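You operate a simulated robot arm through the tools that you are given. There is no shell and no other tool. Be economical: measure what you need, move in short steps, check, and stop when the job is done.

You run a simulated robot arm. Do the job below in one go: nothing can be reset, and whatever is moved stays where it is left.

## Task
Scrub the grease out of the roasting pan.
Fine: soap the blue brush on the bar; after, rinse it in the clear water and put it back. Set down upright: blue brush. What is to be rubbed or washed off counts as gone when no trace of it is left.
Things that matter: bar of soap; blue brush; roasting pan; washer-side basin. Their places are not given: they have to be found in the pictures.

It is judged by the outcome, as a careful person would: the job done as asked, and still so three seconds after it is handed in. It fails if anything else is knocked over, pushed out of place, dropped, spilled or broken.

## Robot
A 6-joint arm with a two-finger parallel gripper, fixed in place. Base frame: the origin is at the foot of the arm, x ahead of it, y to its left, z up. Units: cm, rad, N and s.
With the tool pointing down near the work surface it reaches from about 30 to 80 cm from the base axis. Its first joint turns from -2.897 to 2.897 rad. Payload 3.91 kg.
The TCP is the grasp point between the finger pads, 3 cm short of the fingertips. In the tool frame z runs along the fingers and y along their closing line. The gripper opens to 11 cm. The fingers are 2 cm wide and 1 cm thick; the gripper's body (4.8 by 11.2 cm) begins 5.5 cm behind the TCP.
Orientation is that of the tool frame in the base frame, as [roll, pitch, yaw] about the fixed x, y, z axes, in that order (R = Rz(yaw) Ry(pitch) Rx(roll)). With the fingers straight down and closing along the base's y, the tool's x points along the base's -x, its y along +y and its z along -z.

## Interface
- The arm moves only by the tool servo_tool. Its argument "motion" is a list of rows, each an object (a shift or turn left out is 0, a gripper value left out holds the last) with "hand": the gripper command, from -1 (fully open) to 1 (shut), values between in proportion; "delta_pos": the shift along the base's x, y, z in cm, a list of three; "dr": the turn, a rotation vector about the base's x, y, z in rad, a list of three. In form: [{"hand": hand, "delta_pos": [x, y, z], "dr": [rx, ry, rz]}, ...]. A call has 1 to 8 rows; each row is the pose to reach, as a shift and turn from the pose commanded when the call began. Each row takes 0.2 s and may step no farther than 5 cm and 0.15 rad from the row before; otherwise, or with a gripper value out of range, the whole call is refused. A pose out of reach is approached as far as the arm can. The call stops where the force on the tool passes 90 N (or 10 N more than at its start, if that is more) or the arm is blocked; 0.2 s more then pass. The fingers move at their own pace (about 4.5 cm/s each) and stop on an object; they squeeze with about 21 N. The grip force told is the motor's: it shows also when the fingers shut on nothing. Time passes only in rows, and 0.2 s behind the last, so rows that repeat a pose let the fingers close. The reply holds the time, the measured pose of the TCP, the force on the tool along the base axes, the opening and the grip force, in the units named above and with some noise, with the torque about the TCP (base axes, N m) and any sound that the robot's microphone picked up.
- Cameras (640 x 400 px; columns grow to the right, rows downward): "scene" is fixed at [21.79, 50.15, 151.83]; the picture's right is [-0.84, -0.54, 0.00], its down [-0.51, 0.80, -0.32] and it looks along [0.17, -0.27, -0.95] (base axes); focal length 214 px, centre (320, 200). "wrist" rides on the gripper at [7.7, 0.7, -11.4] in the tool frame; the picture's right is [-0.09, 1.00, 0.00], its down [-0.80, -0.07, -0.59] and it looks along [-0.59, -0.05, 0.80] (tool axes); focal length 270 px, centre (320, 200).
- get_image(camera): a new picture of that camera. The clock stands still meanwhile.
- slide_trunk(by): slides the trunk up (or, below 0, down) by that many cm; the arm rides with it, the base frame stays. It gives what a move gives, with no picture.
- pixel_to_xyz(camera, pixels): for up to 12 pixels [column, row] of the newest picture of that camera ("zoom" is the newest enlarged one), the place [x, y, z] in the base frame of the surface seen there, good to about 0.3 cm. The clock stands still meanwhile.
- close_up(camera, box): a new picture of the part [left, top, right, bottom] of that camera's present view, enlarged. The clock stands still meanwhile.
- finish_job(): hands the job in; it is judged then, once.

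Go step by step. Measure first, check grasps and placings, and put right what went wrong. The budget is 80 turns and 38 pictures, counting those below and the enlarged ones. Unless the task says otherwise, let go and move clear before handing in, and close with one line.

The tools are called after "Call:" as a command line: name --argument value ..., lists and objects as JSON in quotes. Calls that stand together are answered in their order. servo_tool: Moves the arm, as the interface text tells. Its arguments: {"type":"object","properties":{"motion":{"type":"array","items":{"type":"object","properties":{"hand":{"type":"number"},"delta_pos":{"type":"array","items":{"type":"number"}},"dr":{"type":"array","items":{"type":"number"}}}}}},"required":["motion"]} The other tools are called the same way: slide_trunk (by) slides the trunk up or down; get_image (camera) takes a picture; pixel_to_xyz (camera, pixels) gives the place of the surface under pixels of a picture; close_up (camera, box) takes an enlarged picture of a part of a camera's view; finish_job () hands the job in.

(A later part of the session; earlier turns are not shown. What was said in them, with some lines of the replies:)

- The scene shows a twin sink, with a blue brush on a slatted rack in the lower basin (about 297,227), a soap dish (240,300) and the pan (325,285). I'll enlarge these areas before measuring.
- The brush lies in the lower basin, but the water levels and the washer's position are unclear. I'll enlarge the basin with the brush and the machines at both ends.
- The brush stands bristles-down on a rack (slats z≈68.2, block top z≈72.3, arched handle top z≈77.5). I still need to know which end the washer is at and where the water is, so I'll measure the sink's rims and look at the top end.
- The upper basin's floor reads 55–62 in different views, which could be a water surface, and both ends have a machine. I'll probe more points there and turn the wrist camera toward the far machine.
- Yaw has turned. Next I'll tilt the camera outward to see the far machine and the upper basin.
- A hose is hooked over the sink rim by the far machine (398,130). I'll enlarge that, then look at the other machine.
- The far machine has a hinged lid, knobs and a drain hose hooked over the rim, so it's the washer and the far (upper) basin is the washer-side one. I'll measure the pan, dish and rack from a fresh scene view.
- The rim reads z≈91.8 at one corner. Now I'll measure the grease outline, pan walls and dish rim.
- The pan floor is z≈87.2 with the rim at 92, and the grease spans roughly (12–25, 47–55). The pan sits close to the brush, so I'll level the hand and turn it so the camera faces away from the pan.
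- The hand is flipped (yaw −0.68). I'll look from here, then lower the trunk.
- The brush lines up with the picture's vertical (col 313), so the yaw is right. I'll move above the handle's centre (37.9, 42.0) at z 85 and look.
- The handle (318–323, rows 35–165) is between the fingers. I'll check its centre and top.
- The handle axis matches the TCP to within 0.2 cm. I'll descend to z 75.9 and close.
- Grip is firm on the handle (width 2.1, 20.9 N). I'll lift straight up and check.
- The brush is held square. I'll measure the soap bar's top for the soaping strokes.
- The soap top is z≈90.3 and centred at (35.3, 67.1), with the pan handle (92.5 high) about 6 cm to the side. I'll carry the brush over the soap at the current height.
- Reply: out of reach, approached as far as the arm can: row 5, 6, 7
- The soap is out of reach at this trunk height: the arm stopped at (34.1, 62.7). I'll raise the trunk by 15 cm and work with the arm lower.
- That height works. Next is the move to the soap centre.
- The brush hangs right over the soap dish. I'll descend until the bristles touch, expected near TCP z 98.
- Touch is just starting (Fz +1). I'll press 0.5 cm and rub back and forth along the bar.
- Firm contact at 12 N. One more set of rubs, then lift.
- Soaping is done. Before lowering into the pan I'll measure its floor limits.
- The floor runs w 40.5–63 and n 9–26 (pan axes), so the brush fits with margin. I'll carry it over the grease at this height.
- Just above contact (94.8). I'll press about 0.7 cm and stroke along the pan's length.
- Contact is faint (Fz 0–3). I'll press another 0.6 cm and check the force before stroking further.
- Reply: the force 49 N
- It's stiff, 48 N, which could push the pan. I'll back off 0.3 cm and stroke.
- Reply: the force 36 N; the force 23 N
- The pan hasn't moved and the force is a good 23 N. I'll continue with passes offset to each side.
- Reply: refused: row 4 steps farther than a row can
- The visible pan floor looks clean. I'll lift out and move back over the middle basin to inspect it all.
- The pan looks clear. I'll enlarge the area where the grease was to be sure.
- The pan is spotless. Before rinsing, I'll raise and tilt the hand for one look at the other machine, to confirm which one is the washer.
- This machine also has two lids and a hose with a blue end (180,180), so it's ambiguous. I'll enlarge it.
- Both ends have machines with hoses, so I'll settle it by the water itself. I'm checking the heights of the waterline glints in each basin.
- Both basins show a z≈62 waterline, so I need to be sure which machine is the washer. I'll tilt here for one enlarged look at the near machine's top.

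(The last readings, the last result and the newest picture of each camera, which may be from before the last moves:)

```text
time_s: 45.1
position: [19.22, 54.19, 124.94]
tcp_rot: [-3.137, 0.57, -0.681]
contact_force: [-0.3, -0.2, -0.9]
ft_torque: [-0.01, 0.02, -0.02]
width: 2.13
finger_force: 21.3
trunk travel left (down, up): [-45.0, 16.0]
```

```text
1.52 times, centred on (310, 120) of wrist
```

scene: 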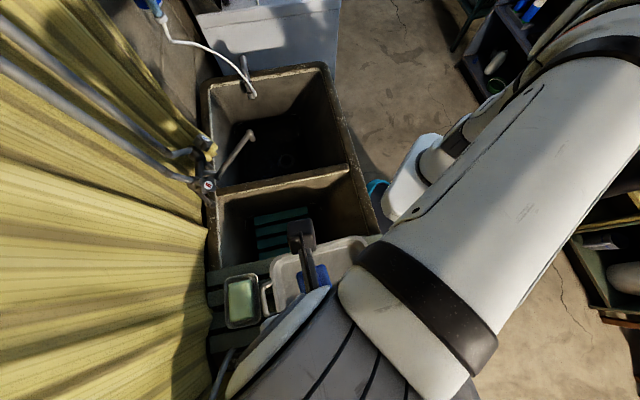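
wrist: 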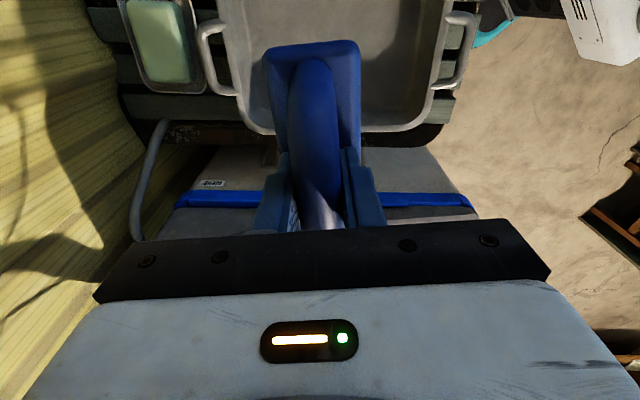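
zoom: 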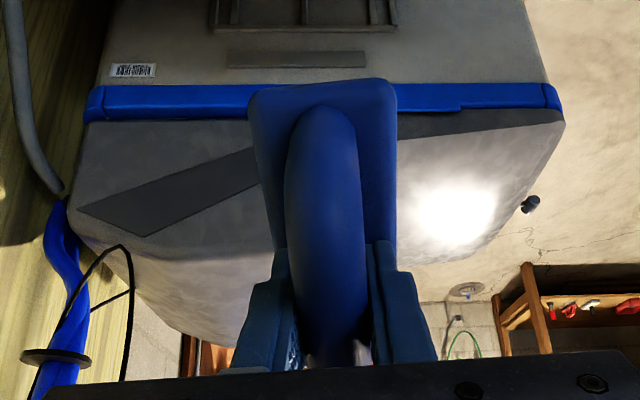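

That one has no knobs or lids, and its "hose" is an umbrella handle. The knobbed, hose-fitted machine at the far end is the washer, so I'll level the hand and carry the brush to the far basin, keeping clear of the spout (62.9, 27.9, 91.5).

Call:
servo_tool --motion '[{"hand": 1, "delta_pos": [3.0, -3.2, 0], "dr": [-0.09, -0.11, 0]}, {"delta_pos": [6.1, -6.4, -2], "dr": [-0.18, -0.22, 0]}, {"delta_pos": [9.1, -9.6, -4], "dr": [-0.27, -0.33, 0]}, {"delta_pos": [12.2, -12.8, -6], "dr": [-0.36, -0.44, 0]}, {"delta_pos": [15.2, -16, -8], "dr": [-0.36, -0.44, 0]}, {"delta_pos": [18.3, -19.3, -10], "dr": [-0.36, -0.44, 0]}, {"delta_pos": [21.4, -22.6, -12], "dr": [-0.36, -0.44, 0]}]'

Call:
servo_tool --motion '[{"hand": 1, "delta_pos": [3.05, -3.2, 0]}, {"delta_pos": [6.1, -6.4, 0]}, {"delta_pos": [9.1, -9.6, 0]}, {"delta_pos": [12.2, -12.8, 0]}, {"delta_pos": [15.2, -16, 0]}, {"delta_pos": [18.3, -19.3, 0]}, {"delta_pos": [21.4, -22.6, 0]}]'

Call:
get_image --camera "scene"

```text
time_s: 46.7
position: [40.84, 31.81, 112.97]
tcp_rot: [-3.14, 0.0, -0.682]
contact_force: [-0.5, -0.7, -1.1]
ft_torque: [-0.03, 0.0, 0.0]
width: 2.1
finger_force: 21.0
trunk travel left (down, up): [-45.0, 16.0]
```

```text
time_s: 48.3
position: [62.4, 9.01, 112.91]
tcp_rot: [-3.14, 0.002, -0.68]
contact_force: [0.7, -1.0, -1.7]
ft_torque: [-0.04, 0.02, 0.0]
width: 2.12
finger_force: 21.1
trunk travel left (down, up): [-45.0, 16.0]
```

```text
7 pictures are left
```

scene: 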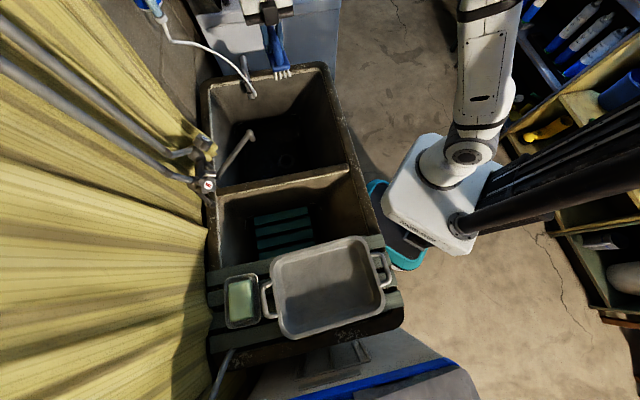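

The pan and soap are undisturbed and the brush hangs over the far basin. I'll descend in stages with the arm.

Call:
servo_tool --motion '[{"hand": 1, "delta_pos": [0, 0, -4]}, {"delta_pos": [0, 0, -8]}, {"delta_pos": [0, 0, -12]}, {"delta_pos": [0, 0, -16]}, {"delta_pos": [0, 0, -20]}, {"delta_pos": [0, 0, -24]}, {"delta_pos": [0, 0, -28]}, {"delta_pos": [0, 0, -32]}]'

Call:
get_image --camera "scene"

```text
time_s: 50.1
position: [62.37, 9.31, 80.98]
tcp_rot: [-3.141, 0.0, -0.68]
contact_force: [-0.1, 0.3, -1.2]
ft_torque: [0.03, 0.01, -0.04]
width: 2.1
finger_force: 20.7
trunk travel left (down, up): [-45.0, 16.0]
```

```text
6 pictures are left
```

scene: 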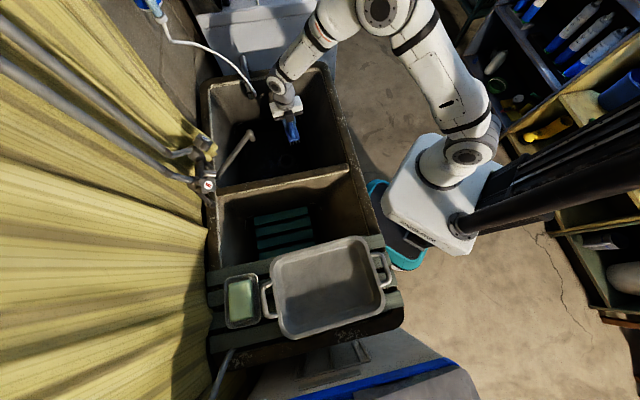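

The arm clears the rim and hose. I'll dip the bristles under the waterline (TCP ≈ 66.7) and swish.

Call:
servo_tool --motion '[{"hand": 1, "delta_pos": [0, 0, -4]}, {"delta_pos": [0, 0, -8]}, {"delta_pos": [0, 0, -12]}, {"delta_pos": [0, 0, -14.3]}, {"delta_pos": [0, 0, -14.3]}]'

Call:
servo_tool --motion '[{"hand": 1, "delta_pos": [-1.5, 1.5, 0]}, {"delta_pos": [-3, 3, 0]}, {"delta_pos": [-1.5, 1.5, 0]}, {"delta_pos": [0, 0, 0]}, {"delta_pos": [-1.5, 1.5, 0]}, {"delta_pos": [-3, 3, 0]}, {"delta_pos": [-1.5, 1.5, 0]}, {"delta_pos": [0, 0, 0]}]'

Call:
close_up --camera "wrist" --box '[160, 0, 480, 200]'

```text
time_s: 51.3
position: [62.05, 9.08, 66.82]
tcp_rot: [-3.14, 0.0, -0.679]
contact_force: [0.1, -1.1, -1.6]
ft_torque: [-0.01, 0.02, 0.01]
width: 2.13
finger_force: 20.9
trunk travel left (down, up): [-45.0, 16.0]
```

```text
time_s: 53.1
position: [62.28, 9.0, 66.42]
tcp_rot: [-3.141, 0.001, -0.68]
contact_force: [0.0, 0.6, -1.4]
ft_torque: [0.0, 0.02, -0.03]
width: 2.13
finger_force: 21.1
trunk travel left (down, up): [-45.0, 16.0]
```

```text
2.00 times, centred on (320, 100) of wrist
```

zoom: 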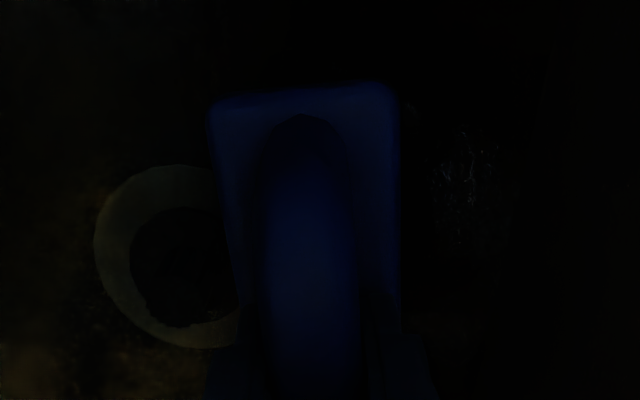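

It's dark, but the drain ring shows clearly and the glints suggest disturbed water. I'll dip 1.7 cm deeper and swish more to rinse fully.

Call:
servo_tool --motion '[{"hand": 1, "delta_pos": [0, 0, -1]}, {"delta_pos": [-1.5, 1.5, -1.7]}, {"delta_pos": [-3, 3, -1.7]}, {"delta_pos": [-1.5, 1.5, -1.7]}, {"delta_pos": [0, 0, -1.7]}, {"delta_pos": [-1.5, 1.5, -1.7]}, {"delta_pos": [-3, 3, -1.7]}, {"delta_pos": [0, 0, -1.7]}]'

Call:
servo_tool --motion '[{"hand": 1, "delta_pos": [0, 0, 3]}, {"delta_pos": [0, 0, 0]}, {"delta_pos": [2, 1.5, 0]}, {"delta_pos": [0, 0, 0]}, {"delta_pos": [-2, -1.5, 0]}, {"delta_pos": [2, 1.5, 0]}, {"delta_pos": [-2, -1.5, 0]}, {"delta_pos": [0, 0, 0]}]'

Call:
servo_tool --motion '[{"hand": 1, "delta_pos": [0, 0, 4]}, {"delta_pos": [0, 0, 8]}, {"delta_pos": [0, 0, 12]}, {"delta_pos": [0, 0, 16]}, {"delta_pos": [0, 0, 16]}, {"delta_pos": [0, 0, 16]}, {"delta_pos": [0, 0, 16]}]'

Call:
close_up --camera "scene" --box '[210, 70, 360, 190]'

```text
time_s: 54.9
position: [62.19, 9.13, 65.05]
tcp_rot: [3.139, 0.0, -0.679]
contact_force: [0.2, 0.2, -1.2]
ft_torque: [0.01, 0.05, -0.01]
width: 2.12
finger_force: 20.8
trunk travel left (down, up): [-45.0, 16.0]
```

```text
time_s: 56.7
position: [62.26, 8.88, 65.01]
tcp_rot: [-3.141, 0.0, -0.681]
contact_force: [0.3, 0.3, -0.6]
ft_torque: [0.03, -0.02, 0.01]
width: 2.11
finger_force: 21.3
trunk travel left (down, up): [-45.0, 16.0]
```

```text
time_s: 58.3
position: [62.26, 9.07, 81.01]
tcp_rot: [-3.141, 0.0, -0.682]
contact_force: [0.8, 0.2, -1.0]
ft_torque: [0.01, 0.02, 0.0]
width: 2.13
finger_force: 20.6
trunk travel left (down, up): [-45.0, 16.0]
```

```text
3.33 times, centred on (285, 130) of scene
```

zoom: 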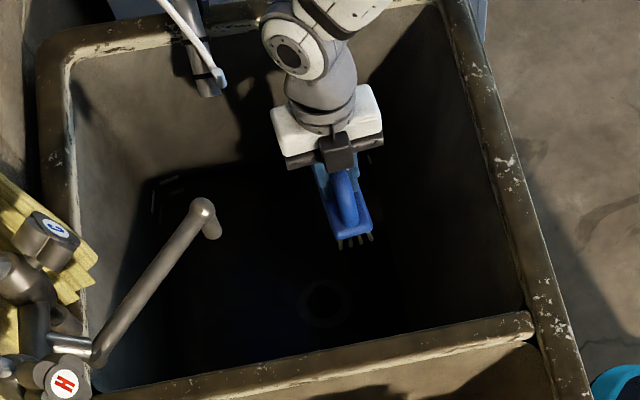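

The bristles went from foamy white to dark and wet, and the brush is still held firmly. I'll lift and carry it back over its rack spot.

Call:
servo_tool --motion '[{"hand": 1, "delta_pos": [0, 0, 4.5]}, {"delta_pos": [0, 0, 9]}, {"delta_pos": [0, 0, 13.5]}, {"delta_pos": [0, 0, 18]}, {"delta_pos": [0, 0, 22.5]}, {"delta_pos": [0, 0, 27]}]'

Call:
servo_tool --motion '[{"hand": 1, "delta_pos": [-2.7, 3.6, 0]}, {"delta_pos": [-5.4, 7.3, 0]}, {"delta_pos": [-8.2, 10.9, 0]}, {"delta_pos": [-10.9, 14.6, 0]}, {"delta_pos": [-13.6, 18.2, 0]}, {"delta_pos": [-16.3, 21.8, 0]}, {"delta_pos": [-19.1, 25.5, 0]}, {"delta_pos": [-21.8, 29.1, 0]}]'

Call:
servo_tool --motion '[{"hand": 1, "delta_pos": [-2.6, 3.5, 0]}, {"delta_pos": [-2.6, 3.5, 0]}, {"delta_pos": [-2.6, 3.5, 0]}]'

```text
time_s: 59.7
position: [62.02, 9.24, 108.05]
tcp_rot: [-3.141, -0.001, -0.681]
contact_force: [0.0, 0.3, -1.2]
ft_torque: [-0.01, 0.04, -0.03]
width: 2.13
finger_force: 20.6
trunk travel left (down, up): [-45.0, 16.0]
```

```text
time_s: 61.5
position: [39.83, 38.46, 108.18]
tcp_rot: [-3.141, 0.0, -0.681]
contact_force: [-0.1, -0.4, -1.0]
ft_torque: [0.0, 0.02, 0.02]
width: 2.13
finger_force: 21.2
trunk travel left (down, up): [-45.0, 16.0]
```

```text
time_s: 62.3
position: [37.46, 41.86, 107.96]
tcp_rot: [3.141, 0.0, -0.681]
contact_force: [1.4, 0.1, -2.1]
ft_torque: [0.02, 0.04, 0.01]
width: 2.12
finger_force: 20.6
trunk travel left (down, up): [-45.0, 16.0]
```

I'm above the home spot. I'll descend to just over the rack.

Call:
servo_tool --motion '[{"hand": 1, "delta_pos": [0.2, -0.1, -4.3]}, {"delta_pos": [0.2, -0.1, -8.6]}, {"delta_pos": [0.2, -0.1, -12.9]}, {"delta_pos": [0.2, -0.1, -17.2]}, {"delta_pos": [0.2, -0.1, -21.5]}, {"delta_pos": [0.2, -0.1, -25.8]}, {"delta_pos": [0.2, -0.1, -29]}, {"delta_pos": [0.2, -0.1, -31]}]'

Call:
servo_tool --motion '[{"hand": 1, "delta_pos": [0, 0, -0.4]}, {"delta_pos": [0, 0, -0.8]}, {"delta_pos": [0, 0, -1.0]}]'

```text
time_s: 64.1
position: [38.17, 41.27, 77.05]
tcp_rot: [-3.141, 0.0, -0.681]
contact_force: [-0.2, 0.0, -0.4]
ft_torque: [-0.01, 0.04, 0.0]
width: 2.1
finger_force: 20.7
trunk travel left (down, up): [-45.0, 16.0]
```

```text
time_s: 64.9
position: [38.0, 41.5, 75.96]
tcp_rot: [3.141, 0.001, -0.682]
contact_force: [0.3, 0.1, -1.4]
ft_torque: [0.01, 0.0, -0.03]
width: 2.11
finger_force: 21.2
trunk travel left (down, up): [-45.0, 16.0]
```

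No contact yet at 75.96. I'll inch down until the rack takes the weight.

Call:
servo_tool --motion '[{"hand": 1, "delta_pos": [0, 0, -0.2]}, {"delta_pos": [0, 0, -0.3]}]'

Call:
servo_tool --motion '[{"hand": 1, "delta_pos": [0, 0, -0.2]}, {"delta_pos": [0, 0, -0.2]}]'

```text
time_s: 65.5
position: [37.96, 41.51, 75.71]
tcp_rot: [-3.14, 0.001, -0.681]
contact_force: [0.8, 0.2, -2.1]
ft_torque: [0.02, 0.0, -0.01]
width: 2.12
finger_force: 20.6
trunk travel left (down, up): [-45.0, 16.0]
```

```text
time_s: 66.1
position: [38.08, 41.5, 75.55]
tcp_rot: [3.141, 0.001, -0.68]
contact_force: [0.1, -0.2, -1.4]
ft_torque: [0.01, -0.01, 0.01]
width: 2.09
finger_force: 21.0
trunk travel left (down, up): [-45.0, 16.0]
```

Still weightless, though the pan contact implies about 75.2. I'll continue slowly.

Call:
servo_tool --motion '[{"hand": 1, "delta_pos": [0, 0, -0.2]}, {"delta_pos": [0, 0, -0.2]}]'

Call:
servo_tool --motion '[{"hand": 1, "delta_pos": [0, 0, -0.2]}, {"delta_pos": [0, 0, -0.2]}]'

```text
time_s: 66.7
position: [38.04, 41.48, 75.44]
tcp_rot: [-3.141, -0.001, -0.682]
contact_force: [-0.4, -0.8, -1.2]
ft_torque: [-0.02, -0.01, 0.02]
width: 2.12
finger_force: 21.1
trunk travel left (down, up): [-45.0, 16.0]
```

```text
time_s: 67.3
position: [38.14, 41.52, 75.18]
tcp_rot: [-3.141, 0.0, -0.679]
contact_force: [-2.2, -1.2, 9.4]
ft_torque: [0.09, 0.06, 0.01]
width: 2.11
finger_force: 20.9
trunk travel left (down, up): [-45.0, 16.0]
```

The rack contact is at 75.2 (Fz +9). I'll open the fingers here.

Call:
servo_tool --motion '[{"hand": 1, "delta_pos": [0, 0, 0.1]}, {"hand": 0.3, "delta_pos": [0, 0, 0.1]}, {"hand": -0.2}, {"hand": -1}, {"hand": -1}, {"hand": -1}, {"hand": -1}, {"hand": -1}]'

Call:
servo_tool --motion '[{"hand": -1, "delta_pos": [0, 0, 1]}, {"delta_pos": [0, 0, 4]}, {"delta_pos": [0, 0, 8]}, {"delta_pos": [0, 0, 12]}, {"delta_pos": [0, 0, 16]}, {"delta_pos": [0, 0, 20]}, {"delta_pos": [0, 0, 24]}, {"delta_pos": [0, 0, 28]}]'

Call:
get_image --camera "wrist"

```text
time_s: 69.1
position: [38.11, 41.61, 75.19]
tcp_rot: [-3.141, 0.0, -0.679]
contact_force: [0.6, -0.1, 0.0]
ft_torque: [-0.03, 0.0, 0.0]
width: 11.04
finger_force: 0.0
trunk travel left (down, up): [-45.0, 16.0]
```

```text
time_s: 70.9
position: [37.89, 41.47, 102.88]
tcp_rot: [-3.141, 0.001, -0.681]
contact_force: [0.6, 1.5, 0.0]
ft_torque: [0.01, -0.01, -0.02]
width: 10.98
finger_force: 0.0
trunk travel left (down, up): [-45.0, 16.0]
```

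```text
3 pictures are left
```

wrist: 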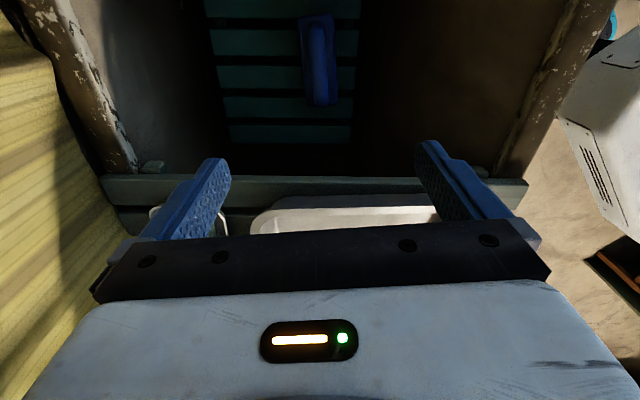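

The brush stands upright on the rack (318,60). I'll move clear and make a last check of the scene.

Call:
pixel_to_xyz --camera "wrist" --pixels '[[318, 50], [318, 75], [305, 90], [330, 95]]'

Call:
servo_tool --motion '[{"hand": -1, "delta_pos": [0, -4, 3]}, {"delta_pos": [0, -8, 6]}, {"delta_pos": [0, -12, 9]}, {"delta_pos": [0, -16, 12]}, {"delta_pos": [0, -20, 14]}]'

Call:
get_image --camera "scene"

```text
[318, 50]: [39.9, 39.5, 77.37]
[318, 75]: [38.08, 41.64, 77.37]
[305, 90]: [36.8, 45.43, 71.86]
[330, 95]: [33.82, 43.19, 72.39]
```

```text
time_s: 72.1
position: [37.85, 21.49, 117.17]
tcp_rot: [-3.14, 0.0, -0.681]
contact_force: [0.5, 0.4, -0.7]
ft_torque: [-0.02, -0.01, 0.0]
width: 10.97
finger_force: 0.1
trunk travel left (down, up): [-45.0, 16.0]
```

```text
2 pictures are left
```

scene: 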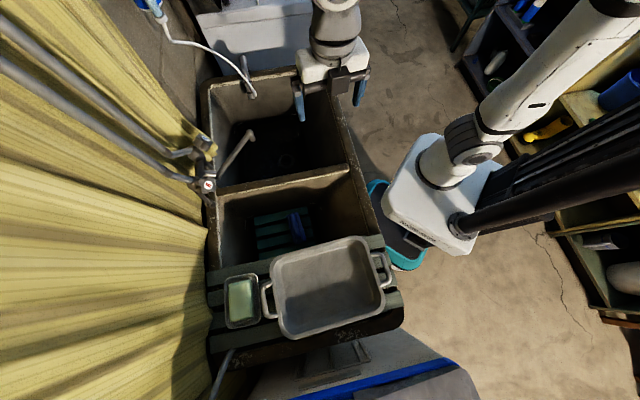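

The pan is clean, the brush is back upright on its rack with its handle top at z 77.4 as at the start, and nothing else has moved. I'm handing in.

Call:
finish_job

```text
The job is handed in.
```

The roasting pan is scrubbed clean with no grease left in the pictures, and the blue brush was soaped, rinsed in the washer-side basin and set back upright on its rack. It was too dark in that basin to see the water directly. I picked that basin because the machine beside it looks like the washer, and the bristles came out dark and wet with no foam.
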